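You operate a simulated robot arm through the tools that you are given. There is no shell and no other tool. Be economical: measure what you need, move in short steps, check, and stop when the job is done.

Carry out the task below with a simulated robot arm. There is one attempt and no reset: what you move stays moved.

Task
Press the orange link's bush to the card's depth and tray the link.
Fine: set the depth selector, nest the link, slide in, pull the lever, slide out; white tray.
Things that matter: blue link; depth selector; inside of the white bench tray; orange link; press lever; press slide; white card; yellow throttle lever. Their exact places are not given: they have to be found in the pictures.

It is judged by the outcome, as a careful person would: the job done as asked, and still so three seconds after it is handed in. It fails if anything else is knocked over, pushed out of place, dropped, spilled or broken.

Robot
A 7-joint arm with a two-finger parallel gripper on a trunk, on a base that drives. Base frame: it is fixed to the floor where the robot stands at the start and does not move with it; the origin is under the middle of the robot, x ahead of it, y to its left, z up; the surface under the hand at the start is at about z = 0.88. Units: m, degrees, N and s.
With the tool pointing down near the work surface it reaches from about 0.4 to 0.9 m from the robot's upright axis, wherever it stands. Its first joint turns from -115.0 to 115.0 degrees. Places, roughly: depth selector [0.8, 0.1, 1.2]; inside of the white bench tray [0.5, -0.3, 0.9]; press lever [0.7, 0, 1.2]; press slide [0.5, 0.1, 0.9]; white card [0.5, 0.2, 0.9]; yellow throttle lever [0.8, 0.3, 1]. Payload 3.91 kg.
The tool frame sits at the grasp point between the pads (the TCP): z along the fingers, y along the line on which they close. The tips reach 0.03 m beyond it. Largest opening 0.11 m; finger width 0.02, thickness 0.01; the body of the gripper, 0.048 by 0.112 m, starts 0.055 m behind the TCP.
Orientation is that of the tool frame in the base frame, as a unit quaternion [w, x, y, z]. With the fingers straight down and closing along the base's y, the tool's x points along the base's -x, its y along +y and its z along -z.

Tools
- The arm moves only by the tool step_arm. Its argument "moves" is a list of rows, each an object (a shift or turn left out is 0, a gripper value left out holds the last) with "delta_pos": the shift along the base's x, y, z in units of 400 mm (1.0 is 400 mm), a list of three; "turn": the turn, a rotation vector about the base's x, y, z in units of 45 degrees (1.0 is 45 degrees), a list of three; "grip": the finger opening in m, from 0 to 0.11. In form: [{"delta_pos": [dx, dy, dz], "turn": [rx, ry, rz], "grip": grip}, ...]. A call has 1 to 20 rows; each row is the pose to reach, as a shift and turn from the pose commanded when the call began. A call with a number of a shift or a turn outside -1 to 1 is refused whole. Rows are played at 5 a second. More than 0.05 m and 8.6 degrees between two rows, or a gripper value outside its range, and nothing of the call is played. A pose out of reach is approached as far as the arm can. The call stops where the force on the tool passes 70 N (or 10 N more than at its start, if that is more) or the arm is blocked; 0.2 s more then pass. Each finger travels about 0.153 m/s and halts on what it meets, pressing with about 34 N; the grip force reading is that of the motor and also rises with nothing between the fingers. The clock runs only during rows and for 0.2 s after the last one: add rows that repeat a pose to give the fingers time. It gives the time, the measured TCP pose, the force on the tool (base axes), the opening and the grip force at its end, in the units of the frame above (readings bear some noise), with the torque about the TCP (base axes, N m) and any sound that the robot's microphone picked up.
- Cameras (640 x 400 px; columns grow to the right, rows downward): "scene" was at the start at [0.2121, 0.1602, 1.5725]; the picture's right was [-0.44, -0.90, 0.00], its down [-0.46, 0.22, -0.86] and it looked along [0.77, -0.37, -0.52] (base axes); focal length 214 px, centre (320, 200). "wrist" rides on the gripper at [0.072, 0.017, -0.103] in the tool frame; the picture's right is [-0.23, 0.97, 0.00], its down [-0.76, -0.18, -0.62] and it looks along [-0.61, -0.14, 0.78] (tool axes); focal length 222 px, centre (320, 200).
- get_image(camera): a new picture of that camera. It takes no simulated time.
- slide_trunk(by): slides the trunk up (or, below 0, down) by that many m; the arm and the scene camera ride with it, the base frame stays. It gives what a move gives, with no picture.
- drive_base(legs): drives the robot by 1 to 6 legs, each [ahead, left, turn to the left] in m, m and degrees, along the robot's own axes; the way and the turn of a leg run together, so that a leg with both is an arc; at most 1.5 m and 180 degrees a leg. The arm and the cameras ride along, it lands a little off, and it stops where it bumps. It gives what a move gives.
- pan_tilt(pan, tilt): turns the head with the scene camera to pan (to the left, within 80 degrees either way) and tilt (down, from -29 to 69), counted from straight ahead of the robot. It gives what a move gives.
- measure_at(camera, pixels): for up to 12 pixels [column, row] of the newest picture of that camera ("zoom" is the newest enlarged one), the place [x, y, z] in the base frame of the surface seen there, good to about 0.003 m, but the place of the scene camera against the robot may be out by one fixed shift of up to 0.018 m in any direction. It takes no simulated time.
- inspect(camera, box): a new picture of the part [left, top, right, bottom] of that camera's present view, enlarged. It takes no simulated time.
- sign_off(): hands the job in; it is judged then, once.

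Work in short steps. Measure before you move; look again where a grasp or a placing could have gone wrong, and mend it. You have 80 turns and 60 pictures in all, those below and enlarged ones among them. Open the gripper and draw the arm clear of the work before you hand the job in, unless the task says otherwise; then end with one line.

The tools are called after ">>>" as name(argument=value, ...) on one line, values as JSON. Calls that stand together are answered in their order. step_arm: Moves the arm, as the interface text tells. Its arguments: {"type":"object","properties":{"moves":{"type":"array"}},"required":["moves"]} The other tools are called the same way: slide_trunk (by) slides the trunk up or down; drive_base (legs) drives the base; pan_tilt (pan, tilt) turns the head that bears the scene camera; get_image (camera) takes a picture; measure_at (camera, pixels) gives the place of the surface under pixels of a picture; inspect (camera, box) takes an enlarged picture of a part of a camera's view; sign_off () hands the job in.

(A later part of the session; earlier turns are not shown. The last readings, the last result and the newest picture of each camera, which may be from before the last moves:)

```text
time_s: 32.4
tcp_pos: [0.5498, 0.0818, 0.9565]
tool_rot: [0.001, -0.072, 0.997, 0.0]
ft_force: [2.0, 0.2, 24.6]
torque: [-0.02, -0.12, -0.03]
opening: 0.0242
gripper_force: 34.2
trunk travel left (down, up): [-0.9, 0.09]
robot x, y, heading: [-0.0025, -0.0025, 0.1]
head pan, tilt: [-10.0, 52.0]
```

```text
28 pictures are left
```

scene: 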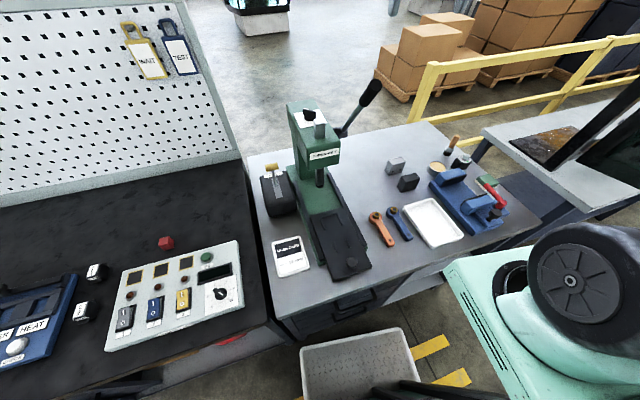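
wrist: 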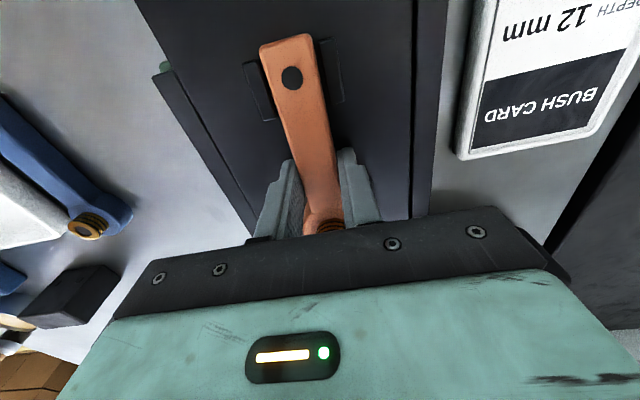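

Contact at the expected height. I ease off, open and rise to check the nest.

>>> step_arm(moves=[{"delta_pos": [0, 0, 0.004]}, {"delta_pos": [0, 0, 0.004], "grip": 0.04}, {"delta_pos": [0, 0, 0.004], "grip": 0.05}, {"delta_pos": [0, 0, 0.06], "grip": 0.05}, {"delta_pos": [-0.02, 0, 0.14], "grip": 0.06}, {"delta_pos": [-0.06, 0, 0.22], "grip": 0.08}, {"delta_pos": [-0.1, 0, 0.3], "grip": 0.11}])

>>> inspect(camera="wrist", box=[250, 30, 420, 200])

```text
time_s: 34.0
tcp_pos: [0.5097, 0.0816, 1.0753]
tool_rot: [0.001, -0.071, 0.998, 0.0]
ft_force: [-0.5, 0.1, -0.1]
torque: [0.02, 0.04, -0.02]
opening: 0.1098
gripper_force: 0.1
trunk travel left (down, up): [-0.9, 0.09]
robot x, y, heading: [0.0016, -0.0002, -0.2]
head pan, tilt: [-10.0, 52.0]
```

```text
2.35 times, centred on (335, 115) of wrist
```

zoom: 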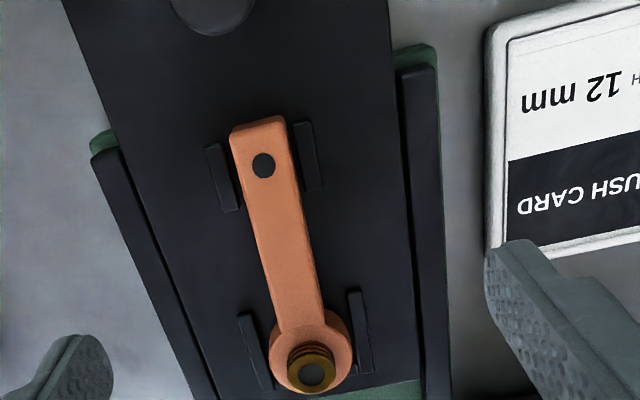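

The link lies between the ribs with the eye in the U. I measure eye, bush and ribs to confirm, and the handle.

>>> measure_at(camera="zoom", pixels=[[270, 355], [351, 350], [312, 374], [263, 166], [246, 315], [357, 290], [268, 385], [368, 370], [290, 200], [310, 325], [212, 10], [360, 387]])

>>> inspect(camera="scene", box=[270, 90, 400, 285])

```text
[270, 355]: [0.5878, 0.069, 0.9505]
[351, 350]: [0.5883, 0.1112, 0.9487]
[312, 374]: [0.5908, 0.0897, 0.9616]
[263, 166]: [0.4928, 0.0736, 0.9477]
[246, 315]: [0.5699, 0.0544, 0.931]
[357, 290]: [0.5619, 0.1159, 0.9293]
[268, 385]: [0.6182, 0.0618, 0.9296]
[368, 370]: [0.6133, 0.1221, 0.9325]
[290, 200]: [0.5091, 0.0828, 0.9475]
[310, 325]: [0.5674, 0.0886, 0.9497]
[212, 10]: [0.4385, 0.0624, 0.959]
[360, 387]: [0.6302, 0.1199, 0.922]
```

```text
2.05 times, centred on (335, 188) of scene
```

zoom: 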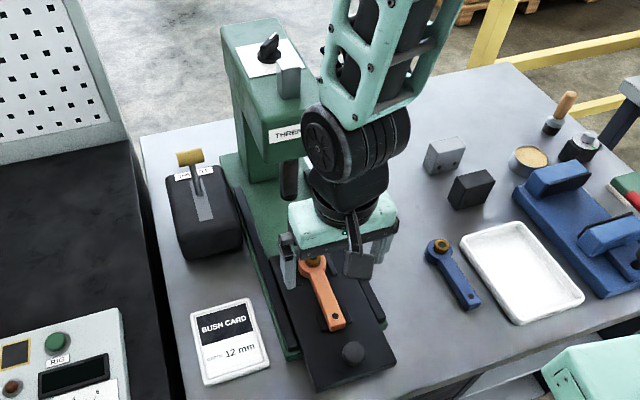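

The link is seated (eye centre ≈[0.589, 0.090] within the U). The slide knob at [0.43, 0.063] is too near for the arm, so I back the base 0.12 m.

>>> drive_base(legs=[[-0.12, 0, 0]])

>>> get_image(camera="wrist")

```text
time_s: 35.3
tcp_pos: [0.388, 0.0818, 1.0764]
tool_rot: [0.001, -0.071, 0.997, 0.0]
ft_force: [0.0, 1.6, 0.1]
torque: [0.01, 0.01, -0.02]
opening: 0.11
gripper_force: 0.0
trunk travel left (down, up): [-0.9, 0.09]
robot x, y, heading: [-0.1251, 0.0006, 0.2]
head pan, tilt: [-10.0, 52.0]
```

```text
25 pictures are left
```

wrist: 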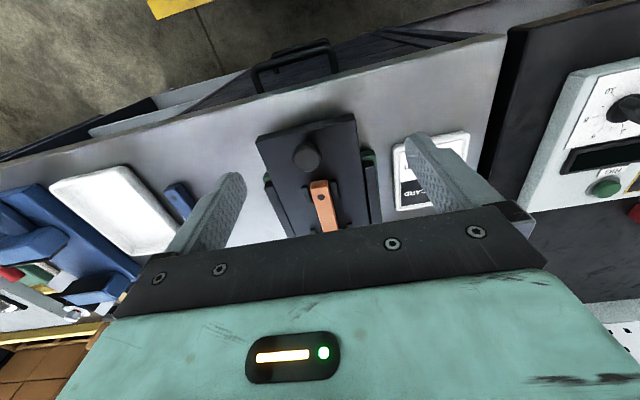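

I measure the slide knob at (306,157) and its edges.

>>> measure_at(camera="wrist", pixels=[[306, 158], [293, 160], [319, 157], [306, 147], [306, 170], [284, 140], [320, 192]])

```text
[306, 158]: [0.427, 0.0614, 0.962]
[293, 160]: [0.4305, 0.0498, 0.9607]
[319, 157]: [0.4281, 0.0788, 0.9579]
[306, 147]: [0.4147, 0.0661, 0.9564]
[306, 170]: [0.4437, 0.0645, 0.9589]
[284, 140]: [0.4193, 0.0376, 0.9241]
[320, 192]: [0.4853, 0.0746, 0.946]
```

Knob centre ≈ [0.429, 0.0645], top 0.96. I lower over it with opening 0.06 and grip it.

>>> step_arm(moves=[{"delta_pos": [0.05, -0.02, -0.05], "grip": 0.06}, {"delta_pos": [0.1025, -0.043, -0.1], "grip": 0.06}, {"delta_pos": [0.1025, -0.043, -0.17], "grip": 0.06}, {"delta_pos": [0.1025, -0.043, -0.24], "grip": 0.06}, {"delta_pos": [0.1025, -0.043, -0.2785], "grip": 0.06}, {"delta_pos": [0.1025, -0.043, -0.2785], "grip": 0.03}, {"delta_pos": [0.1025, -0.043, -0.2785], "grip": 0.0}, {"delta_pos": [0.1025, -0.043, -0.2785], "grip": 0.0}])

>>> get_image(camera="scene")

```text
time_s: 37.1
tcp_pos: [0.4285, 0.0624, 0.9642]
tool_rot: [-0.001, -0.069, 0.998, -0.001]
ft_force: [0.9, -17.1, -4.7]
torque: [-0.31, -0.35, -0.15]
opening: 0.0314
gripper_force: 45.0
trunk travel left (down, up): [-0.9, 0.09]
robot x, y, heading: [-0.1211, 0.0023, 0.0]
head pan, tilt: [-10.0, 52.0]
```

```text
24 pictures are left
```

scene: 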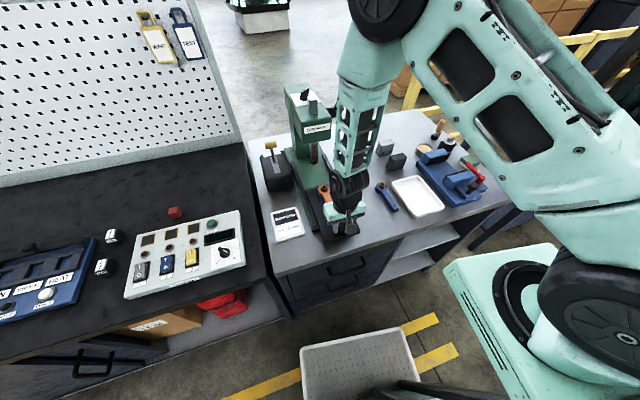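

The knob is gripped (31 mm). I push the slide in along its 8.3° axis, gently, 10 mm per row.

>>> step_arm(moves=[{"delta_pos": [0.0, -0.004, 0]}, {"delta_pos": [0.0247, -0.0004, 0]}, {"delta_pos": [0.0495, 0.003, 0]}, {"delta_pos": [0.0742, 0.0068, 0]}, {"delta_pos": [0.099, 0.0104, 0]}, {"delta_pos": [0.1237, 0.014, 0]}, {"delta_pos": [0.1485, 0.0177, 0]}, {"delta_pos": [0.1732, 0.0213, 0]}, {"delta_pos": [0.198, 0.0249, 0]}, {"delta_pos": [0.198, 0.0249, 0]}])

>>> inspect(camera="scene", box=[240, 70, 400, 270])

```text
time_s: 39.3
tcp_pos: [0.5094, 0.0734, 0.9636]
tool_rot: [0.001, -0.071, 0.998, -0.001]
ft_force: [1.4, -5.6, -9.3]
torque: [-0.17, 1.11, -0.04]
opening: 0.0312
gripper_force: 44.8
trunk travel left (down, up): [-0.9, 0.09]
robot x, y, heading: [-0.1204, 0.0023, 0.1]
head pan, tilt: [-10.0, 52.0]
```

```text
2.00 times, centred on (320, 170) of scene
```

zoom: 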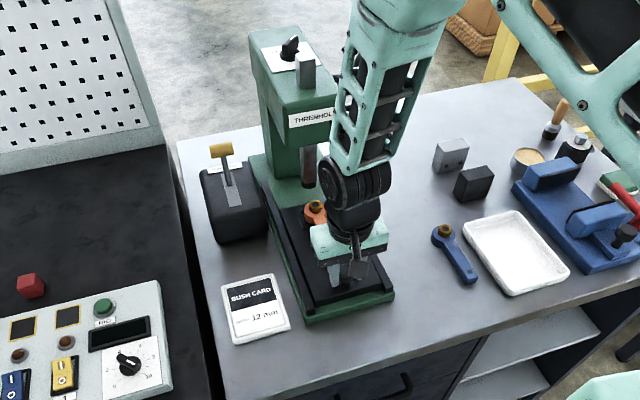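

The slide runs freely; the bush is approaching the ram. I continue until it stops.

>>> step_arm(moves=[{"delta_pos": [0.02, 0.0029, 0]}, {"delta_pos": [0.04, 0.0058, 0]}, {"delta_pos": [0.06, 0.0087, 0]}, {"delta_pos": [0.08, 0.0117, 0]}, {"delta_pos": [0.1, 0.0146, 0]}, {"delta_pos": [0.12, 0.0175, 0]}, {"delta_pos": [0.12, 0.0175, 0]}])

>>> inspect(camera="scene", box=[270, 70, 400, 250])

```text
time_s: 40.9
tcp_pos: [0.5556, 0.0816, 0.9632]
tool_rot: [0.0, -0.071, 0.997, 0.0]
ft_force: [0.9, -5.0, -11.9]
torque: [-0.04, -0.33, 0.02]
opening: 0.0313
gripper_force: 45.0
trunk travel left (down, up): [-0.9, 0.09]
robot x, y, heading: [-0.1226, 0.0004, 0.3]
head pan, tilt: [-10.0, 52.0]
```

```text
2.22 times, centred on (335, 160) of scene
```

zoom: 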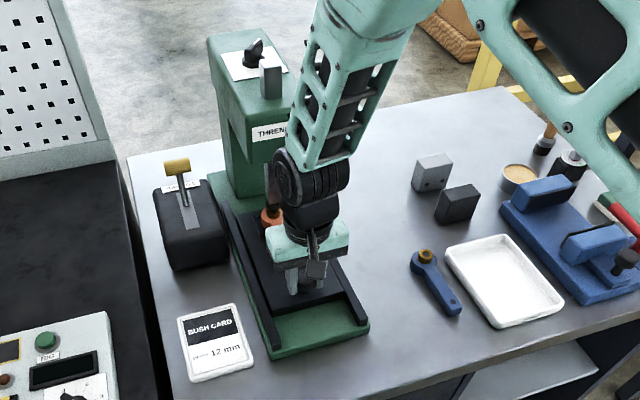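

No stop felt yet (127 mm in). I push on in 5 mm rows watching the force.

>>> step_arm(moves=[{"delta_pos": [0.0124, 0.0018, 0]}, {"delta_pos": [0.0247, 0.0036, 0]}, {"delta_pos": [0.0371, 0.0054, 0]}, {"delta_pos": [0.0495, 0.0072, 0]}, {"delta_pos": [0.0495, 0.0072, 0]}])

>>> inspect(camera="scene", box=[300, 120, 360, 210])

```text
time_s: 42.1
tcp_pos: [0.5788, 0.0856, 0.9639]
tool_rot: [0.003, -0.071, 0.997, 0.001]
ft_force: [0.2, 0.2, -0.4]
torque: [-0.03, -0.02, -0.02]
opening: 0.0003
gripper_force: 37.7
trunk travel left (down, up): [-0.9, 0.09]
robot x, y, heading: [-0.1222, 0.0011, -0.0]
head pan, tilt: [-10.0, 52.0]
```

```text
4.44 times, centred on (330, 165) of scene
```

zoom: 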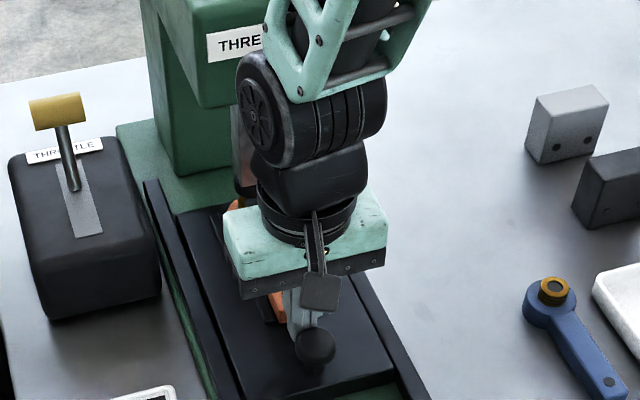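

The slide reached its stop and the fingers slipped past the knob, closing in free space behind it. I rise, draw back and look.

>>> step_arm(moves=[{"delta_pos": [0, 0, 0.08]}, {"delta_pos": [0, 0, 0.16]}, {"delta_pos": [-0.06, 0, 0.24]}, {"delta_pos": [-0.16, 0, 0.28]}, {"delta_pos": [-0.26, 0, 0.28], "grip": 0.05}, {"delta_pos": [-0.34, -0.05, 0.28], "grip": 0.11}])

>>> get_image(camera="wrist")

>>> get_image(camera="scene")

```text
time_s: 43.5
tcp_pos: [0.4406, 0.0651, 1.0775]
tool_rot: [-0.001, -0.07, 0.998, 0.0]
ft_force: [-0.4, -0.1, 1.0]
torque: [0.02, 0.03, 0.0]
opening: 0.1099
gripper_force: 0.1
trunk travel left (down, up): [-0.9, 0.09]
robot x, y, heading: [-0.1255, 0.0058, 0.2]
head pan, tilt: [-10.0, 52.0]
```

```text
20 pictures are left
```

wrist: 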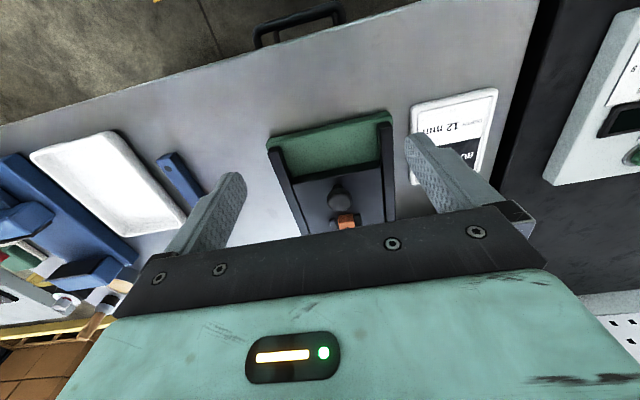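

```text
19 pictures are left
```

scene: 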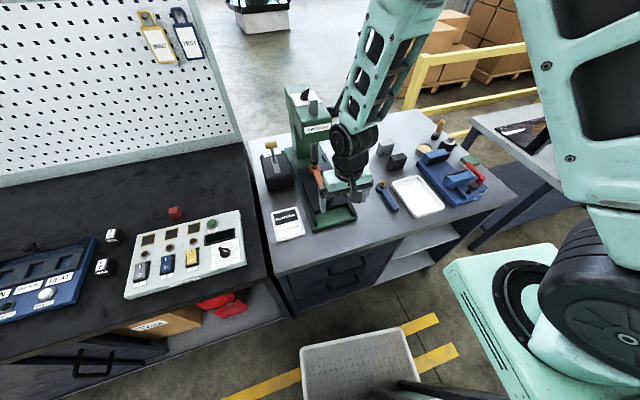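

I move the hand aside to -y and up so the scene camera sees the press, link and lever.

>>> step_arm(moves=[{"delta_pos": [0, -0.08, 0.08]}, {"delta_pos": [0, -0.16, 0.16]}, {"delta_pos": [0, -0.24, 0.24]}, {"delta_pos": [0, -0.32, 0.3]}, {"delta_pos": [0, -0.4, 0.36]}, {"delta_pos": [0, -0.48, 0.42]}, {"delta_pos": [0, -0.56, 0.42]}, {"delta_pos": [0, -0.64, 0.42]}])

>>> inspect(camera="scene", box=[250, 60, 420, 240])

```text
time_s: 45.3
tcp_pos: [0.4389, -0.1912, 1.2439]
tool_rot: [0.0, -0.071, 0.998, 0.0]
ft_force: [0.0, -0.2, 0.0]
torque: [-0.02, 0.0, 0.01]
opening: 0.1102
gripper_force: 0.1
trunk travel left (down, up): [-0.9, 0.09]
robot x, y, heading: [-0.1213, 0.0006, 0.1]
head pan, tilt: [-10.0, 52.0]
```

```text
2.22 times, centred on (335, 150) of scene
```

zoom: 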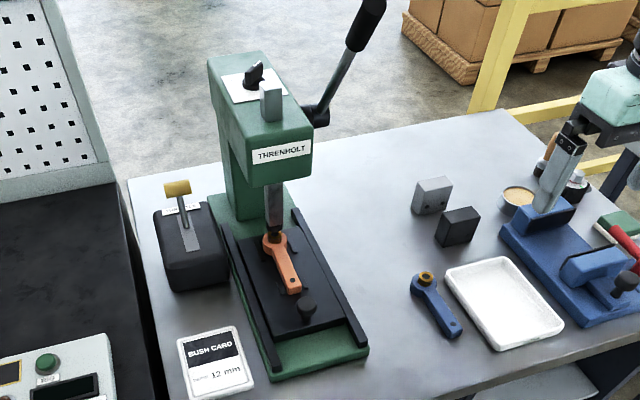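

The slide is in with the eye beneath the ram. I measure the lever (knob (368,20), shaft (340,75), hub (315,115)), ram, and slide knob.

>>> measure_at(camera="zoom", pixels=[[372, 8], [361, 35], [345, 65], [332, 93], [318, 115], [274, 230], [290, 283], [306, 308], [272, 205], [265, 242], [350, 48]])

>>> inspect(camera="scene", box=[305, 140, 345, 205])

```text
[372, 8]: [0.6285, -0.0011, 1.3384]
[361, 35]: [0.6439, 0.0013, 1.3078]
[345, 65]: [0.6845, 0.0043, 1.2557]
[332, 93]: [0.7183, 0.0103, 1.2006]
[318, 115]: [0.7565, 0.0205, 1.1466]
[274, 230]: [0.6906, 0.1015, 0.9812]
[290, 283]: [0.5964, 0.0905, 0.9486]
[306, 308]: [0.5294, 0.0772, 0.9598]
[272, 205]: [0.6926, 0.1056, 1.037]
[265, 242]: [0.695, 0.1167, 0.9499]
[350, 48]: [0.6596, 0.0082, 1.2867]
```

```text
6.15 times, centred on (325, 172) of scene
```

zoom: 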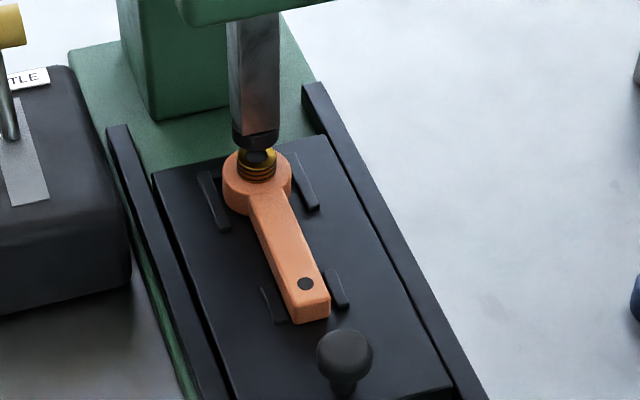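

The slide may have crept back a few mm when the fingers slipped off. I'll come behind the knob with nearly closed fingers and push it firmly to the stop.

>>> step_arm(moves=[{"delta_pos": [0.02, 0.08, -0.06], "grip": 0.08}, {"delta_pos": [0.04, 0.16, -0.12], "grip": 0.05}, {"delta_pos": [0.06, 0.24, -0.18], "grip": 0.015}, {"delta_pos": [0.08, 0.32, -0.24]}, {"delta_pos": [0.1, 0.4, -0.3]}, {"delta_pos": [0.115, 0.48, -0.36]}, {"delta_pos": [0.115, 0.57, -0.41]}, {"delta_pos": [0.115, 0.662, -0.41]}, {"delta_pos": [0.115, 0.662, -0.5]}, {"delta_pos": [0.115, 0.662, -0.6]}, {"delta_pos": [0.115, 0.662, -0.68]}, {"delta_pos": [0.115, 0.662, -0.7025]}, {"delta_pos": [0.115, 0.662, -0.7025]}])

>>> get_image(camera="wrist")

```text
time_s: 48.1
tcp_pos: [0.4868, 0.0742, 0.9625]
tool_rot: [0.001, -0.071, 0.997, -0.001]
ft_force: [0.4, -0.9, 0.6]
torque: [-0.01, 0.01, 0.0]
opening: 0.015
gripper_force: 0.0
trunk travel left (down, up): [-0.9, 0.09]
robot x, y, heading: [-0.1204, 0.0031, 0.4]
head pan, tilt: [-10.0, 52.0]
```

```text
16 pictures are left
```

wrist: 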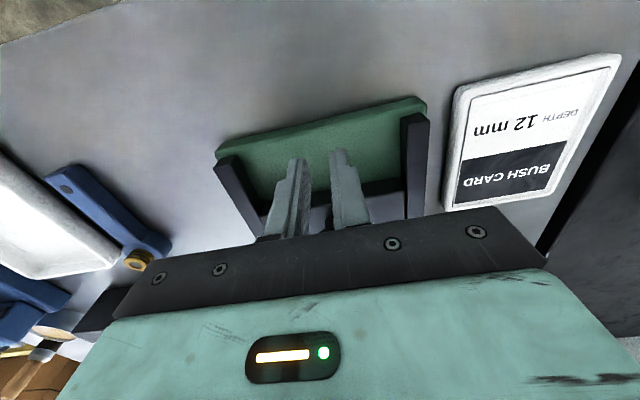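

Fingers are behind the knob. I push forward in small rows.

>>> step_arm(moves=[{"delta_pos": [0.0247, 0.0036, 0]}, {"delta_pos": [0.0495, 0.0072, 0]}, {"delta_pos": [0.0618, 0.009, 0]}, {"delta_pos": [0.0742, 0.0108, 0]}, {"delta_pos": [0.0866, 0.0126, 0]}, {"delta_pos": [0.099, 0.0144, 0]}, {"delta_pos": [0.1064, 0.0155, 0]}, {"delta_pos": [0.1138, 0.0166, 0]}, {"delta_pos": [0.1212, 0.0177, 0]}])

```text
time_s: 50.1
tcp_pos: [0.5346, 0.0793, 0.9635]
tool_rot: [-0.001, -0.071, 0.998, 0.0]
ft_force: [-3.8, -2.1, 0.5]
torque: [-0.01, 0.11, -0.08]
opening: 0.0153
gripper_force: 0.7
trunk travel left (down, up): [-0.9, 0.09]
robot x, y, heading: [-0.1214, -0.0026, 0.4]
head pan, tilt: [-10.0, 52.0]
```

Only light sliding force (~4 N) so far; I keep pushing a few mm at a time.

>>> step_arm(moves=[{"delta_pos": [0.0074, 0.0011, 0]}, {"delta_pos": [0.0148, 0.0022, 0]}, {"delta_pos": [0.0223, 0.0032, 0]}, {"delta_pos": [0.0297, 0.0043, 0]}, {"delta_pos": [0.0371, 0.0054, 0]}])

```text
time_s: 51.3
tcp_pos: [0.5416, 0.0789, 0.9615]
tool_rot: [-0.007, -0.071, 0.997, -0.004]
ft_force: [-46.5, -19.2, 4.4]
torque: [-0.17, -0.57, -0.16]
opening: 0.0261
gripper_force: 45.5
trunk travel left (down, up): [-0.9, 0.09]
robot x, y, heading: [-0.1237, 0.0002, -0.3]
head pan, tilt: [-10.0, 52.0]
```

The slide is at its stop (46 N). I back off, rise and move toward the lever's right side.

>>> step_arm(moves=[{"delta_pos": [-0.04, -0.006, 0]}, {"delta_pos": [-0.1, -0.014, 0]}, {"delta_pos": [-0.12, -0.014, 0.08]}, {"delta_pos": [-0.14, -0.02, 0.18]}, {"delta_pos": [-0.2, -0.05, 0.28]}, {"delta_pos": [-0.26, -0.08, 0.38]}, {"delta_pos": [-0.26, -0.1, 0.48]}, {"delta_pos": [-0.26, -0.13, 0.58]}, {"delta_pos": [-0.26, -0.16, 0.68]}, {"delta_pos": [-0.26, -0.19, 0.78]}])

>>> get_image(camera="wrist")

```text
time_s: 53.5
tcp_pos: [0.4454, 0.0075, 1.2757]
tool_rot: [0.0, -0.072, 0.997, 0.0]
ft_force: [-0.8, 0.7, -0.6]
torque: [0.0, 0.03, -0.02]
opening: 0.015
gripper_force: 0.1
trunk travel left (down, up): [-0.9, 0.09]
robot x, y, heading: [-0.1216, 0.0025, 0.2]
head pan, tilt: [-10.0, 52.0]
```

```text
15 pictures are left
```

wrist: 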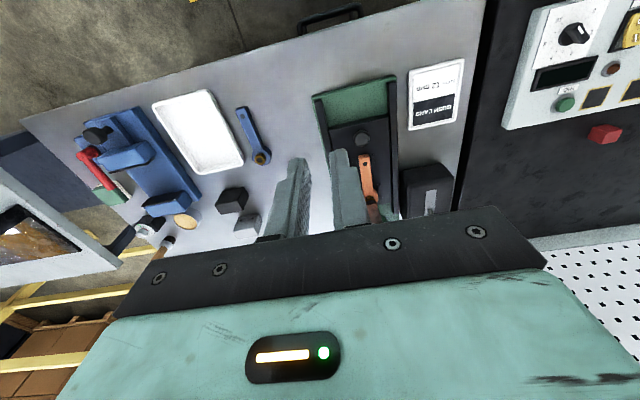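

To locate the lever handle accurately with the wrist camera, I raise the hand to [0.57, 0, 1.45] with fingers opened.

>>> step_arm(moves=[{"delta_pos": [0, 0, 0.1], "grip": 0.05}, {"delta_pos": [0, 0, 0.2], "grip": 0.11}, {"delta_pos": [0, 0, 0.3]}, {"delta_pos": [0, 0, 0.4]}, {"delta_pos": [0.1, 0, 0.44]}, {"delta_pos": [0.2, 0, 0.44]}, {"delta_pos": [0.3, 0, 0.44]}, {"delta_pos": [0.31, 0, 0.44]}])

>>> get_image(camera="wrist")

```text
time_s: 55.3
tcp_pos: [0.5703, 0.0059, 1.4506]
tool_rot: [-0.001, -0.071, 0.997, 0.0]
ft_force: [-0.2, -0.1, 1.1]
torque: [0.03, 0.01, -0.01]
opening: 0.1098
gripper_force: 0.1
trunk travel left (down, up): [-0.9, 0.09]
robot x, y, heading: [-0.1203, -0.0004, 0.1]
head pan, tilt: [-10.0, 52.0]
```

```text
14 pictures are left
```

wrist: 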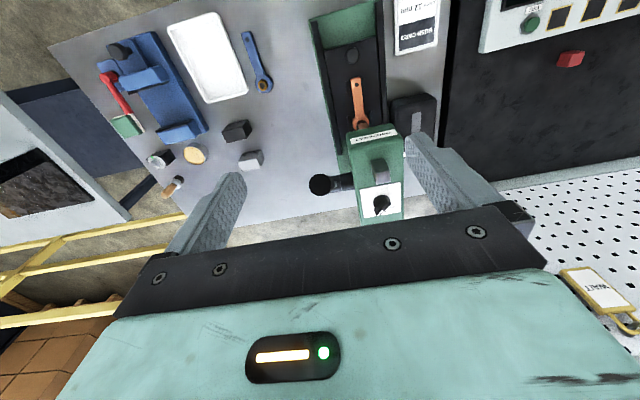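

The lever handle appears end-on at (320,185). I measure its end and edges.

>>> measure_at(camera="wrist", pixels=[[320, 183], [312, 184], [328, 184], [320, 176], [320, 191], [332, 187], [345, 184], [335, 180]])

```text
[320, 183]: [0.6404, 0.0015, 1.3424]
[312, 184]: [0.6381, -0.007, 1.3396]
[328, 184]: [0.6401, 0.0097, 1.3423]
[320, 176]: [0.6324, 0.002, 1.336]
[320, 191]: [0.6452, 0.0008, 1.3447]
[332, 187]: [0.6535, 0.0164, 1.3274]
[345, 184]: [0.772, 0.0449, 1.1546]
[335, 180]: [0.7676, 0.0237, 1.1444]
```

Handle end ≈ [0.6395, 0.0015, 1.341], pivot ≈ [0.77, 0.024, 1.145]. I grip 30 mm below the end at [0.656, 0.0045, 1.316].

>>> step_arm(moves=[{"delta_pos": [0.1, -0.0015, 0], "grip": 0.07}, {"delta_pos": [0.214, -0.0035, 0], "grip": 0.07}, {"delta_pos": [0.214, -0.0035, -0.1], "grip": 0.07}, {"delta_pos": [0.214, -0.0035, -0.2], "grip": 0.07}, {"delta_pos": [0.214, -0.0035, -0.3], "grip": 0.07}, {"delta_pos": [0.214, -0.0035, -0.3365], "grip": 0.07}, {"delta_pos": [0.214, -0.0035, -0.3365], "grip": 0.04}, {"delta_pos": [0.214, -0.0035, -0.3365], "grip": 0.0}, {"delta_pos": [0.214, -0.0035, -0.3365], "grip": 0.0}])

```text
time_s: 57.3
tcp_pos: [0.6563, 0.0015, 1.316]
tool_rot: [0.0, -0.069, 0.998, -0.001]
ft_force: [2.5, -17.5, -2.5]
torque: [0.77, -0.29, 0.36]
opening: 0.0265
gripper_force: 45.2
trunk travel left (down, up): [-0.9, 0.09]
robot x, y, heading: [-0.1207, 0.0028, 0.1]
head pan, tilt: [-10.0, 52.0]
```

The handle is gripped (26.5 mm). I pull it along its arc (radius 0.206 m about the pivot) toward the robot, first 30°.

>>> step_arm(moves=[{"delta_pos": [0, -0.005, 0]}, {"delta_pos": [-0.036, -0.0103, -0.0275]}, {"delta_pos": [-0.0696, -0.0151, -0.057]}, {"delta_pos": [-0.1, -0.0196, -0.0898]}, {"delta_pos": [-0.128, -0.0236, -0.1248]}, {"delta_pos": [-0.1525, -0.0272, -0.1623]}, {"delta_pos": [-0.1737, -0.0303, -0.2018]}, {"delta_pos": [-0.1737, -0.0303, -0.2018]}])

```text
time_s: 59.1
tcp_pos: [0.5828, -0.0096, 1.2361]
tool_rot: [0.0, -0.07, 0.998, -0.001]
ft_force: [5.4, -9.1, 6.3]
torque: [0.45, -1.25, 0.17]
opening: 0.0267
gripper_force: 45.2
trunk travel left (down, up): [-0.9, 0.09]
robot x, y, heading: [-0.1219, 0.0014, 0.1]
head pan, tilt: [-10.0, 52.0]
```

The lever follows with small forces. I continue the arc to about horizontal, and look.

>>> step_arm(moves=[{"delta_pos": [-0.0176, -0.0026, -0.0412]}, {"delta_pos": [-0.0317, -0.0046, -0.0837]}, {"delta_pos": [-0.0421, -0.0061, -0.1275]}, {"delta_pos": [-0.0488, -0.0071, -0.1719]}, {"delta_pos": [-0.0515, -0.0075, -0.2167]}, {"delta_pos": [-0.0515, -0.0075, -0.2167]}])

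>>> inspect(camera="scene", box=[270, 70, 400, 230])

```text
time_s: 60.5
tcp_pos: [0.5652, -0.0119, 1.1496]
tool_rot: [0.001, -0.071, 0.997, 0.0]
ft_force: [-4.7, -11.2, 27.3]
torque: [0.29, -0.18, 0.2]
opening: 0.0267
gripper_force: 45.0
trunk travel left (down, up): [-0.9, 0.09]
robot x, y, heading: [-0.1226, -0.0001, 0.0]
head pan, tilt: [-10.0, 52.0]
```

```text
2.50 times, centred on (335, 150) of scene
```

zoom: 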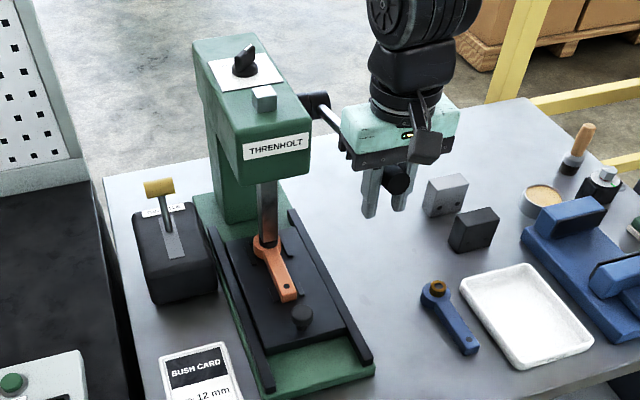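

The ram is down on the bush and resistance is 27 N. I continue the arc in small steps to the depth stop.

>>> step_arm(moves=[{"delta_pos": [0, 0, -0.0135]}, {"delta_pos": [0, 0, -0.027]}, {"delta_pos": [0.001, 0, -0.04]}, {"delta_pos": [0.002, 0, -0.054]}, {"delta_pos": [0.003, 0, -0.067]}, {"delta_pos": [0.005, 0, -0.0807]}])

```text
time_s: 61.6
tcp_pos: [0.5637, -0.0109, 1.1324]
tool_rot: [0.003, -0.069, 0.998, 0.0]
ft_force: [-18.4, -7.0, 48.1]
torque: [-0.08, 0.79, 0.28]
opening: 0.0264
gripper_force: 44.8
trunk travel left (down, up): [-0.9, 0.09]
robot x, y, heading: [-0.1188, 0.0002, 0.2]
head pan, tilt: [-10.0, 52.0]
stopped in row 5: the force on the tool passed its limit at 74 N (the readings are from after the stop); the commanded pose is now the measured one
```

Force passed 74 N. I look closely at the bush and ram.

>>> inspect(camera="scene", box=[305, 130, 350, 200])

```text
5.71 times, centred on (328, 165) of scene
```

zoom: 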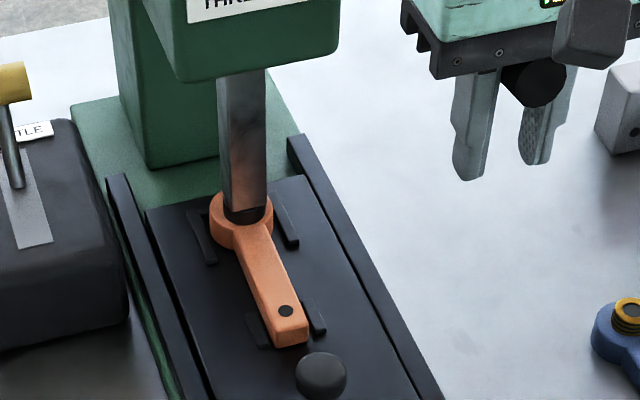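

The ram seems down near the link top. I push once more to see whether it is at the hard stop.

>>> step_arm(moves=[{"delta_pos": [0.001, 0, -0.01]}, {"delta_pos": [0.002, 0, -0.02]}, {"delta_pos": [0.003, 0, -0.03]}, {"delta_pos": [0.004, 0, -0.04]}])

```text
time_s: 62.0
tcp_pos: [0.563, -0.0122, 1.1322]
tool_rot: [0.004, -0.069, 0.998, 0.0]
ft_force: [-23.2, -5.6, 50.0]
torque: [-0.04, 0.42, 0.18]
opening: 0.0268
gripper_force: 44.9
trunk travel left (down, up): [-0.9, 0.09]
robot x, y, heading: [-0.1244, 0.001, -0.3]
head pan, tilt: [-10.0, 52.0]
stopped in row 1: the force on the tool passed its limit at 75 N (the readings are from after the stop); the commanded pose is now the measured one
```

It doesn't move any further at 75 N: the hard stop is reached. I return the lever along the same arc to its start position.

>>> step_arm(moves=[{"delta_pos": [0.0075, 0.001, 0.0415]}, {"delta_pos": [0.01, 0.0015, 0.086]}, {"delta_pos": [0.0168, 0.0024, 0.131]}, {"delta_pos": [0.027, 0.004, 0.1745]}, {"delta_pos": [0.041, 0.006, 0.217]}, {"delta_pos": [0.059, 0.0085, 0.258]}, {"delta_pos": [0.08, 0.0115, 0.298]}, {"delta_pos": [0.1045, 0.015, 0.335]}, {"delta_pos": [0.1325, 0.019, 0.37]}, {"delta_pos": [0.163, 0.0235, 0.403]}, {"delta_pos": [0.1965, 0.028, 0.4325]}, {"delta_pos": [0.2325, 0.0335, 0.46]}, {"delta_pos": [0.2325, 0.0335, 0.46]}])

>>> inspect(camera="scene", box=[290, 90, 370, 210])

```text
time_s: 64.8
tcp_pos: [0.6575, 0.0025, 1.3127]
tool_rot: [0.002, -0.07, 0.998, 0.0]
ft_force: [-20.1, 0.6, -22.3]
torque: [0.93, 0.06, 0.69]
opening: 0.0268
gripper_force: 45.2
trunk travel left (down, up): [-0.9, 0.09]
robot x, y, heading: [-0.1234, -0.0002, 0.1]
head pan, tilt: [-10.0, 52.0]
```

```text
3.33 times, centred on (330, 150) of scene
```

zoom: 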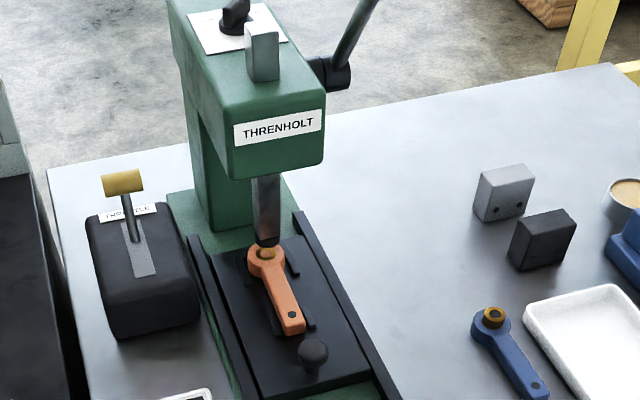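

The bush is now nearly flush and the ram is back up. I release the lever, rise, and go back to above the slide knob.

>>> step_arm(moves=[{"grip": 0.05}, {"grip": 0.07}, {"delta_pos": [0, 0, 0.1], "grip": 0.07}, {"delta_pos": [0, 0, 0.2]}, {"delta_pos": [0, 0, 0.3]}, {"delta_pos": [-0.1, 0, 0.32]}, {"delta_pos": [-0.2, 0, 0.32]}, {"delta_pos": [-0.3, 0, 0.3]}, {"delta_pos": [-0.4, 0, 0.28]}, {"delta_pos": [-0.48, 0.03, 0.2]}, {"delta_pos": [-0.5, 0.06, 0.1]}, {"delta_pos": [-0.5, 0.09, 0.0]}, {"delta_pos": [-0.48, 0.12, -0.1]}, {"delta_pos": [-0.46, 0.15, -0.2]}, {"delta_pos": [-0.44, 0.17, -0.3]}, {"delta_pos": [-0.42, 0.19, -0.4]}, {"delta_pos": [-0.4, 0.19, -0.5]}, {"delta_pos": [-0.38, 0.19, -0.58], "grip": 0.09}])

>>> get_image(camera="wrist")

```text
time_s: 68.6
tcp_pos: [0.5101, 0.0748, 1.0824]
tool_rot: [0.005, -0.07, 0.998, 0.0]
ft_force: [-0.2, 0.2, 1.1]
torque: [0.02, -0.01, -0.01]
opening: 0.0898
gripper_force: 0.1
trunk travel left (down, up): [-0.9, 0.09]
robot x, y, heading: [-0.1238, -0.0004, 0.1]
head pan, tilt: [-10.0, 52.0]
```

```text
10 pictures are left
```

wrist: 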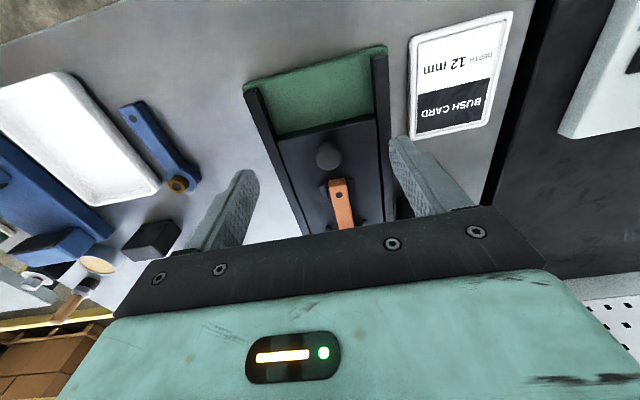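

>>> measure_at(camera="wrist", pixels=[[328, 155], [316, 157], [340, 155], [328, 145], [328, 166], [338, 195]])

```text
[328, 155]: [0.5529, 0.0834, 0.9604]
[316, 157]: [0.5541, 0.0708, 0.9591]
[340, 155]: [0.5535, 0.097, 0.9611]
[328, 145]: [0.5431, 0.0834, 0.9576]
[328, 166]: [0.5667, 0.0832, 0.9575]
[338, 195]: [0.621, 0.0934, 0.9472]
```

Knob is at [0.555, 0.084]. I lower onto it and grip it.

>>> step_arm(moves=[{"delta_pos": [0.06, 0.01, -0.06], "grip": 0.06}, {"delta_pos": [0.1122, 0.0213, -0.12], "grip": 0.06}, {"delta_pos": [0.1122, 0.0213, -0.2], "grip": 0.06}, {"delta_pos": [0.1122, 0.0213, -0.27], "grip": 0.06}, {"delta_pos": [0.1122, 0.0213, -0.296], "grip": 0.06}, {"delta_pos": [0.1122, 0.0213, -0.296], "grip": 0.03}, {"delta_pos": [0.1122, 0.0213, -0.296], "grip": 0.0}, {"delta_pos": [0.1122, 0.0213, -0.296], "grip": 0.0}])

```text
time_s: 70.4
tcp_pos: [0.5531, 0.0816, 0.9616]
tool_rot: [0.002, -0.067, 0.998, -0.002]
ft_force: [2.6, -25.9, -2.4]
torque: [-0.46, -0.03, -0.32]
opening: 0.0315
gripper_force: 45.4
trunk travel left (down, up): [-0.9, 0.09]
robot x, y, heading: [-0.1244, 0.0017, 0.1]
head pan, tilt: [-10.0, 52.0]
```

Gripped. I draw the slide out along its axis to where it stood (~126 mm).

>>> step_arm(moves=[{"delta_pos": [0, -0.007, 0]}, {"delta_pos": [-0.025, -0.0106, 0]}, {"delta_pos": [-0.05, -0.0142, 0]}, {"delta_pos": [-0.075, -0.0178, 0]}, {"delta_pos": [-0.1, -0.0214, 0]}, {"delta_pos": [-0.125, -0.025, 0]}, {"delta_pos": [-0.15, -0.0286, 0]}, {"delta_pos": [-0.175, -0.0322, 0]}, {"delta_pos": [-0.2, -0.0358, 0]}, {"delta_pos": [-0.225, -0.0394, 0]}, {"delta_pos": [-0.25, -0.043, 0]}, {"delta_pos": [-0.275, -0.0466, 0]}, {"delta_pos": [-0.295, -0.0495, 0]}, {"delta_pos": [-0.308, -0.0514, 0]}, {"delta_pos": [-0.308, -0.0514, 0]}])

```text
time_s: 73.6
tcp_pos: [0.4306, 0.0622, 0.9632]
tool_rot: [0.002, -0.068, 0.998, -0.001]
ft_force: [5.4, -30.9, -20.4]
torque: [-0.24, -0.88, -0.23]
opening: 0.0314
gripper_force: 44.2
trunk travel left (down, up): [-0.9, 0.09]
robot x, y, heading: [-0.1204, -0.0021, 0.0]
head pan, tilt: [-10.0, 52.0]
```

The slide is back out (knob at 0.4306). I release, rise, and view the link in the nest.

>>> step_arm(moves=[{"grip": 0.045}, {"grip": 0.06}, {"delta_pos": [0, 0.005, 0.08], "grip": 0.06}, {"delta_pos": [0, 0.01, 0.16], "grip": 0.08}, {"delta_pos": [0.04, 0.02, 0.24], "grip": 0.11}, {"delta_pos": [0.12, 0.035, 0.29], "grip": 0.11}, {"delta_pos": [0.19, 0.035, 0.29], "grip": 0.11}, {"delta_pos": [0.19, 0.035, 0.29], "grip": 0.11}])

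>>> inspect(camera="wrist", box=[250, 30, 420, 200])

```text
time_s: 75.4
tcp_pos: [0.5046, 0.0803, 1.0789]
tool_rot: [0.003, -0.069, 0.998, 0.0]
ft_force: [-0.1, 0.5, 0.3]
torque: [0.01, 0.05, 0.0]
opening: 0.1103
gripper_force: 0.1
trunk travel left (down, up): [-0.9, 0.09]
robot x, y, heading: [-0.1233, -0.0012, -0.0]
head pan, tilt: [-10.0, 52.0]
```

```text
2.35 times, centred on (335, 115) of wrist
```

zoom: 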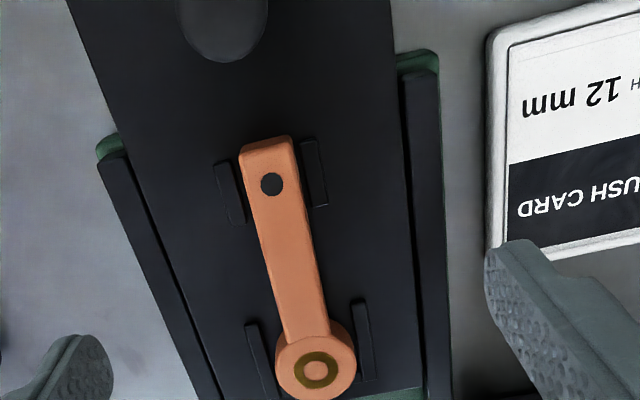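

The bush is pressed nearly flush. I measure the link for grasp, and the bush height.

>>> measure_at(camera="zoom", pixels=[[316, 368], [276, 368], [356, 358], [272, 184], [264, 240], [309, 235], [290, 280], [303, 352], [295, 395], [285, 350]])

```text
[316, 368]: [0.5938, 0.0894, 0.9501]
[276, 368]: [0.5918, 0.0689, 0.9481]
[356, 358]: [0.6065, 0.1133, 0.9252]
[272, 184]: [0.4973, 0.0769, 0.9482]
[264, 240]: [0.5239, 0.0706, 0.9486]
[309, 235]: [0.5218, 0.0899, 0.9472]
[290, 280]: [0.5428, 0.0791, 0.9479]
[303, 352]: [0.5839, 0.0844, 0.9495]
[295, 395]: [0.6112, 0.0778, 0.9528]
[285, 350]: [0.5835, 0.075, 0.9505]
```

Bush top is ~2 mm proud (14−12), eye at [0.594, 0.0905]. I grip the link arm at [0.552, 0.0845] with tips just above the slide.

>>> step_arm(moves=[{"delta_pos": [0.06, 0.005, -0.06], "grip": 0.05}, {"delta_pos": [0.1185, 0.0105, -0.12], "grip": 0.05}, {"delta_pos": [0.1185, 0.0105, -0.2], "grip": 0.05}, {"delta_pos": [0.1185, 0.0105, -0.26], "grip": 0.05}, {"delta_pos": [0.1185, 0.0105, -0.29], "grip": 0.05}, {"delta_pos": [0.1185, 0.0105, -0.3035], "grip": 0.05}, {"delta_pos": [0.1185, 0.0105, -0.3035], "grip": 0.025}, {"delta_pos": [0.1185, 0.0105, -0.3035], "grip": 0.0}, {"delta_pos": [0.1185, 0.0105, -0.3035], "grip": 0.0}, {"delta_pos": [0.1185, 0.0105, -0.3035], "grip": 0.0}, {"delta_pos": [0.1185, 0.0105, -0.285], "grip": 0.0}, {"delta_pos": [0.1185, 0.0105, -0.265], "grip": 0.0}, {"delta_pos": [0.1185, 0.0105, -0.245], "grip": 0.0}, {"delta_pos": [0.1185, 0.0105, -0.225], "grip": 0.0}, {"delta_pos": [0.1185, 0.0105, -0.225], "grip": 0.0}])

```text
time_s: 78.6
tcp_pos: [0.5525, 0.0832, 0.9892]
tool_rot: [0.003, -0.071, 0.998, 0.0]
ft_force: [0.2, 0.1, -5.4]
torque: [0.0, 0.01, -0.01]
opening: 0.0237
gripper_force: 34.0
trunk travel left (down, up): [-0.9, 0.09]
robot x, y, heading: [-0.1199, -0.0013, 0.1]
head pan, tilt: [-10.0, 52.0]
```

Held (5.4 N). I carry it at a safe height toward the tray at about y = -0.27.

>>> step_arm(moves=[{"delta_pos": [0, 0, 0.05]}, {"delta_pos": [0, 0, 0.1]}, {"delta_pos": [0, -0.05, 0.15]}, {"delta_pos": [0, -0.12, 0.18]}, {"delta_pos": [0, -0.19, 0.2]}, {"delta_pos": [0, -0.26, 0.2]}, {"delta_pos": [0, -0.33, 0.2]}, {"delta_pos": [0, -0.4, 0.2]}, {"delta_pos": [0, -0.47, 0.2]}, {"delta_pos": [0, -0.54, 0.2]}, {"delta_pos": [0, -0.61, 0.2]}, {"delta_pos": [0, -0.68, 0.2]}, {"delta_pos": [0, -0.75, 0.2]}, {"delta_pos": [0, -0.81, 0.2]}, {"delta_pos": [0, -0.86, 0.2]}, {"delta_pos": [0, -0.86, 0.2]}])

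>>> get_image(camera="wrist")

>>> get_image(camera="scene")

```text
time_s: 82.0
tcp_pos: [0.5523, -0.2607, 1.0699]
tool_rot: [0.004, -0.07, 0.998, -0.001]
ft_force: [-0.1, -0.9, -5.4]
torque: [0.02, 0.05, -0.02]
opening: 0.0237
gripper_force: 34.5
trunk travel left (down, up): [-0.9, 0.09]
robot x, y, heading: [-0.1179, -0.0039, -0.1]
head pan, tilt: [-10.0, 52.0]
```

```text
8 pictures are left
```

wrist: 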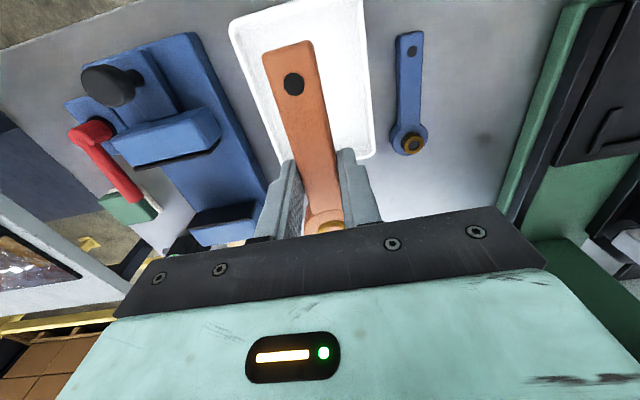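

```text
7 pictures are left
```

scene: 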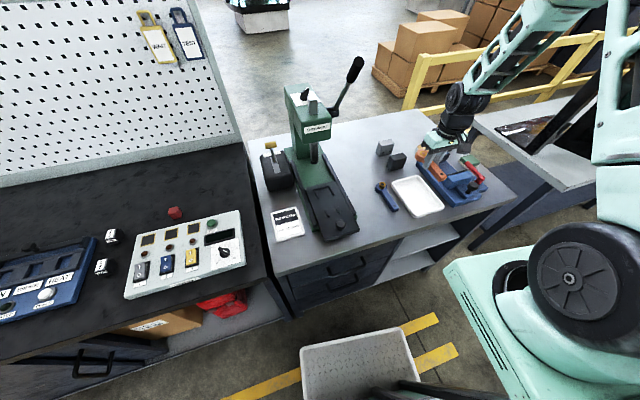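

I measure the tray's corners and floor in both pictures.

>>> measure_at(camera="wrist", pixels=[[233, 25], [361, 3], [372, 155], [350, 20], [255, 40], [355, 130], [270, 140], [340, 60], [291, 84], [410, 142], [324, 225]])

>>> measure_at(camera="scene", pixels=[[392, 183], [424, 177], [443, 207], [411, 217], [418, 196], [402, 190], [425, 205], [440, 175], [424, 153]])

```text
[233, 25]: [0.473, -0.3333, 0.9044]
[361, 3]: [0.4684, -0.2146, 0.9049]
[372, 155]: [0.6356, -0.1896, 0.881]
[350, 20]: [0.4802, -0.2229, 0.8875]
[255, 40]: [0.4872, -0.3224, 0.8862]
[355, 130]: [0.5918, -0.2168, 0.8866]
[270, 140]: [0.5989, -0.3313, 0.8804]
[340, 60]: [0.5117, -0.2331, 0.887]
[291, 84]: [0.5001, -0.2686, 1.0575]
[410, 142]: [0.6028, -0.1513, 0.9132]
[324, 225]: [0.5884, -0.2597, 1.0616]
```

```text
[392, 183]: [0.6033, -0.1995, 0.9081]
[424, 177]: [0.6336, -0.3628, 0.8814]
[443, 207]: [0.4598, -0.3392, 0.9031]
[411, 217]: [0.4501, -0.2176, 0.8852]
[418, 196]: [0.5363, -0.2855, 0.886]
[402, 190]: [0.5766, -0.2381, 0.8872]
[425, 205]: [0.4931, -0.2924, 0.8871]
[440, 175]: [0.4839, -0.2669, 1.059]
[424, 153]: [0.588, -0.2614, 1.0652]
```

The tray is only a bit longer than the link, so I'll place it diagonally. I enlarge the tray for precise inner edges.

>>> inspect(camera="scene", box=[380, 165, 455, 225])

```text
6.67 times, centred on (418, 195) of scene
```

zoom: 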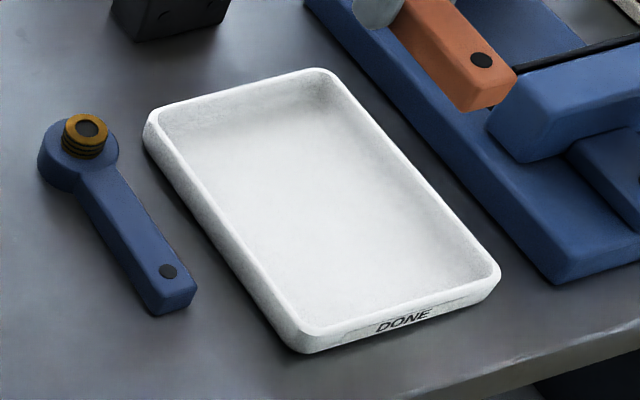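

I measure the rim tops at the four corners and the inner floor edges.

>>> measure_at(camera="zoom", pixels=[[153, 118], [315, 71], [494, 270], [303, 332], [185, 165], [310, 110], [470, 265], [300, 305], [225, 225], [400, 165], [240, 110], [390, 295]])

```text
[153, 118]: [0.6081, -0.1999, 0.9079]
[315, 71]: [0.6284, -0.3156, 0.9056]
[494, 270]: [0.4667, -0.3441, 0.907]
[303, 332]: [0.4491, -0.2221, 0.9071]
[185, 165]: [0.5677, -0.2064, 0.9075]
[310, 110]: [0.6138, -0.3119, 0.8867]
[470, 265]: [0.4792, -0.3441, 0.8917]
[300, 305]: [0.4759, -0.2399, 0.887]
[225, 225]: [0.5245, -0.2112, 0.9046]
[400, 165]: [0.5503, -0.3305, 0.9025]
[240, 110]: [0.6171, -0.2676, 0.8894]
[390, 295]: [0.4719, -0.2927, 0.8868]
```

Tray centre ≈ [0.552, -0.268], axis ~8°. I turn the link 25° for clearance and lower it to just above the tray floor (0.887).

>>> step_arm(moves=[{"delta_pos": [0, -0.005, 0], "turn": [0, 0, 0.1]}, {"delta_pos": [0, -0.01, 0], "turn": [0, 0, 0.2]}, {"delta_pos": [0, -0.018, 0], "turn": [0, 0, 0.3]}, {"delta_pos": [0, -0.018, 0], "turn": [0, 0, 0.4]}, {"delta_pos": [0, -0.018, 0], "turn": [0, 0, 0.5]}, {"delta_pos": [0, -0.018, 0], "turn": [0, 0, 0.556]}, {"delta_pos": [0, -0.018, -0.06], "turn": [0, 0, 0.556]}, {"delta_pos": [0, -0.018, -0.12], "turn": [0, 0, 0.556]}, {"delta_pos": [0, -0.018, -0.18], "turn": [0, 0, 0.556]}, {"delta_pos": [0, -0.018, -0.23], "turn": [0, 0, 0.556]}, {"delta_pos": [0, -0.018, -0.27], "turn": [0, 0, 0.556]}, {"delta_pos": [0, -0.018, -0.28], "turn": [0, 0, 0.556]}, {"delta_pos": [0, -0.018, -0.28], "turn": [0, 0, 0.556]}])

>>> get_image(camera="wrist")

```text
time_s: 84.8
tcp_pos: [0.5531, -0.2681, 0.9561]
tool_rot: [0.004, -0.284, 0.959, 0.002]
ft_force: [0.2, 0.4, -5.0]
torque: [-0.04, 0.0, 0.0]
opening: 0.0238
gripper_force: 34.4
trunk travel left (down, up): [-0.9, 0.09]
robot x, y, heading: [-0.1242, -0.0006, -0.1]
head pan, tilt: [-10.0, 52.0]
```

```text
5 pictures are left
```

wrist: 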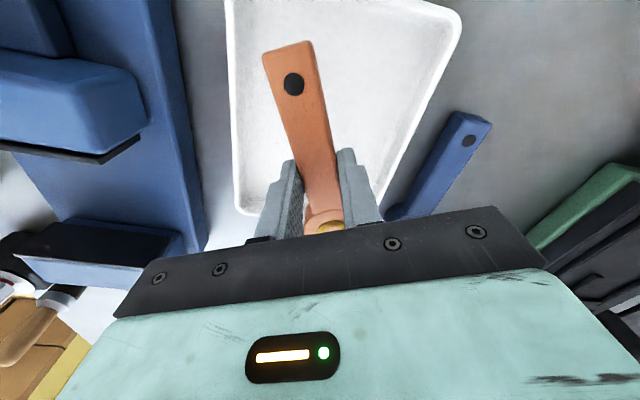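

I measure the tail, the tray's rims at left (232,140), right (410,130) and back (245,210) to check margins.

>>> measure_at(camera="wrist", pixels=[[293, 84], [265, 58], [310, 45], [232, 100], [234, 195], [250, 213], [388, 185], [455, 20], [325, 222], [229, 20], [420, 110]])

```text
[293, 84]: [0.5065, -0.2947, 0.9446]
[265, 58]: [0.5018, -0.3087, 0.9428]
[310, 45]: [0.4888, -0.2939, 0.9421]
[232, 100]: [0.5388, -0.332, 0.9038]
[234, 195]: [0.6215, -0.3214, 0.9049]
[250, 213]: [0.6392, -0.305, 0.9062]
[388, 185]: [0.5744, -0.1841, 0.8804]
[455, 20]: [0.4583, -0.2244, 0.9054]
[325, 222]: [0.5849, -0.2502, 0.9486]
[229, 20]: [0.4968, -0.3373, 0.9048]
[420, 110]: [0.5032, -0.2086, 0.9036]
```

The hand is centred in the tray within ~3 mm. I lower slowly to contact (expected TCP z ~0.918).

>>> step_arm(moves=[{"delta_pos": [-0.005, 0.003, -0.04]}, {"delta_pos": [-0.005, 0.003, -0.07]}, {"delta_pos": [-0.005, 0.003, -0.08]}, {"delta_pos": [-0.005, 0.003, -0.087]}, {"delta_pos": [-0.005, 0.003, -0.0925]}, {"delta_pos": [-0.005, 0.003, -0.0925]}])

```text
time_s: 86.2
tcp_pos: [0.5505, -0.2663, 0.9202]
tool_rot: [0.003, -0.284, 0.959, 0.001]
ft_force: [-0.2, 0.6, -5.2]
torque: [-0.01, 0.08, -0.01]
opening: 0.0241
gripper_force: 34.3
trunk travel left (down, up): [-0.9, 0.09]
robot x, y, heading: [-0.1219, 0.0027, -0.1]
head pan, tilt: [-10.0, 52.0]
```

Not in contact yet (−5.2 N); I go down in 1 mm rows.

>>> step_arm(moves=[{"delta_pos": [0, 0, -0.0025]}, {"delta_pos": [0, 0, -0.005]}, {"delta_pos": [0, 0, -0.0075]}])

```text
time_s: 87.0
tcp_pos: [0.55, -0.2655, 0.9164]
tool_rot: [0.003, -0.283, 0.959, 0.0]
ft_force: [-0.6, 0.2, 1.0]
torque: [-0.18, 0.39, -0.04]
opening: 0.0237
gripper_force: 34.3
trunk travel left (down, up): [-0.9, 0.09]
robot x, y, heading: [-0.1202, -0.0018, 0.1]
head pan, tilt: [-10.0, 52.0]
```

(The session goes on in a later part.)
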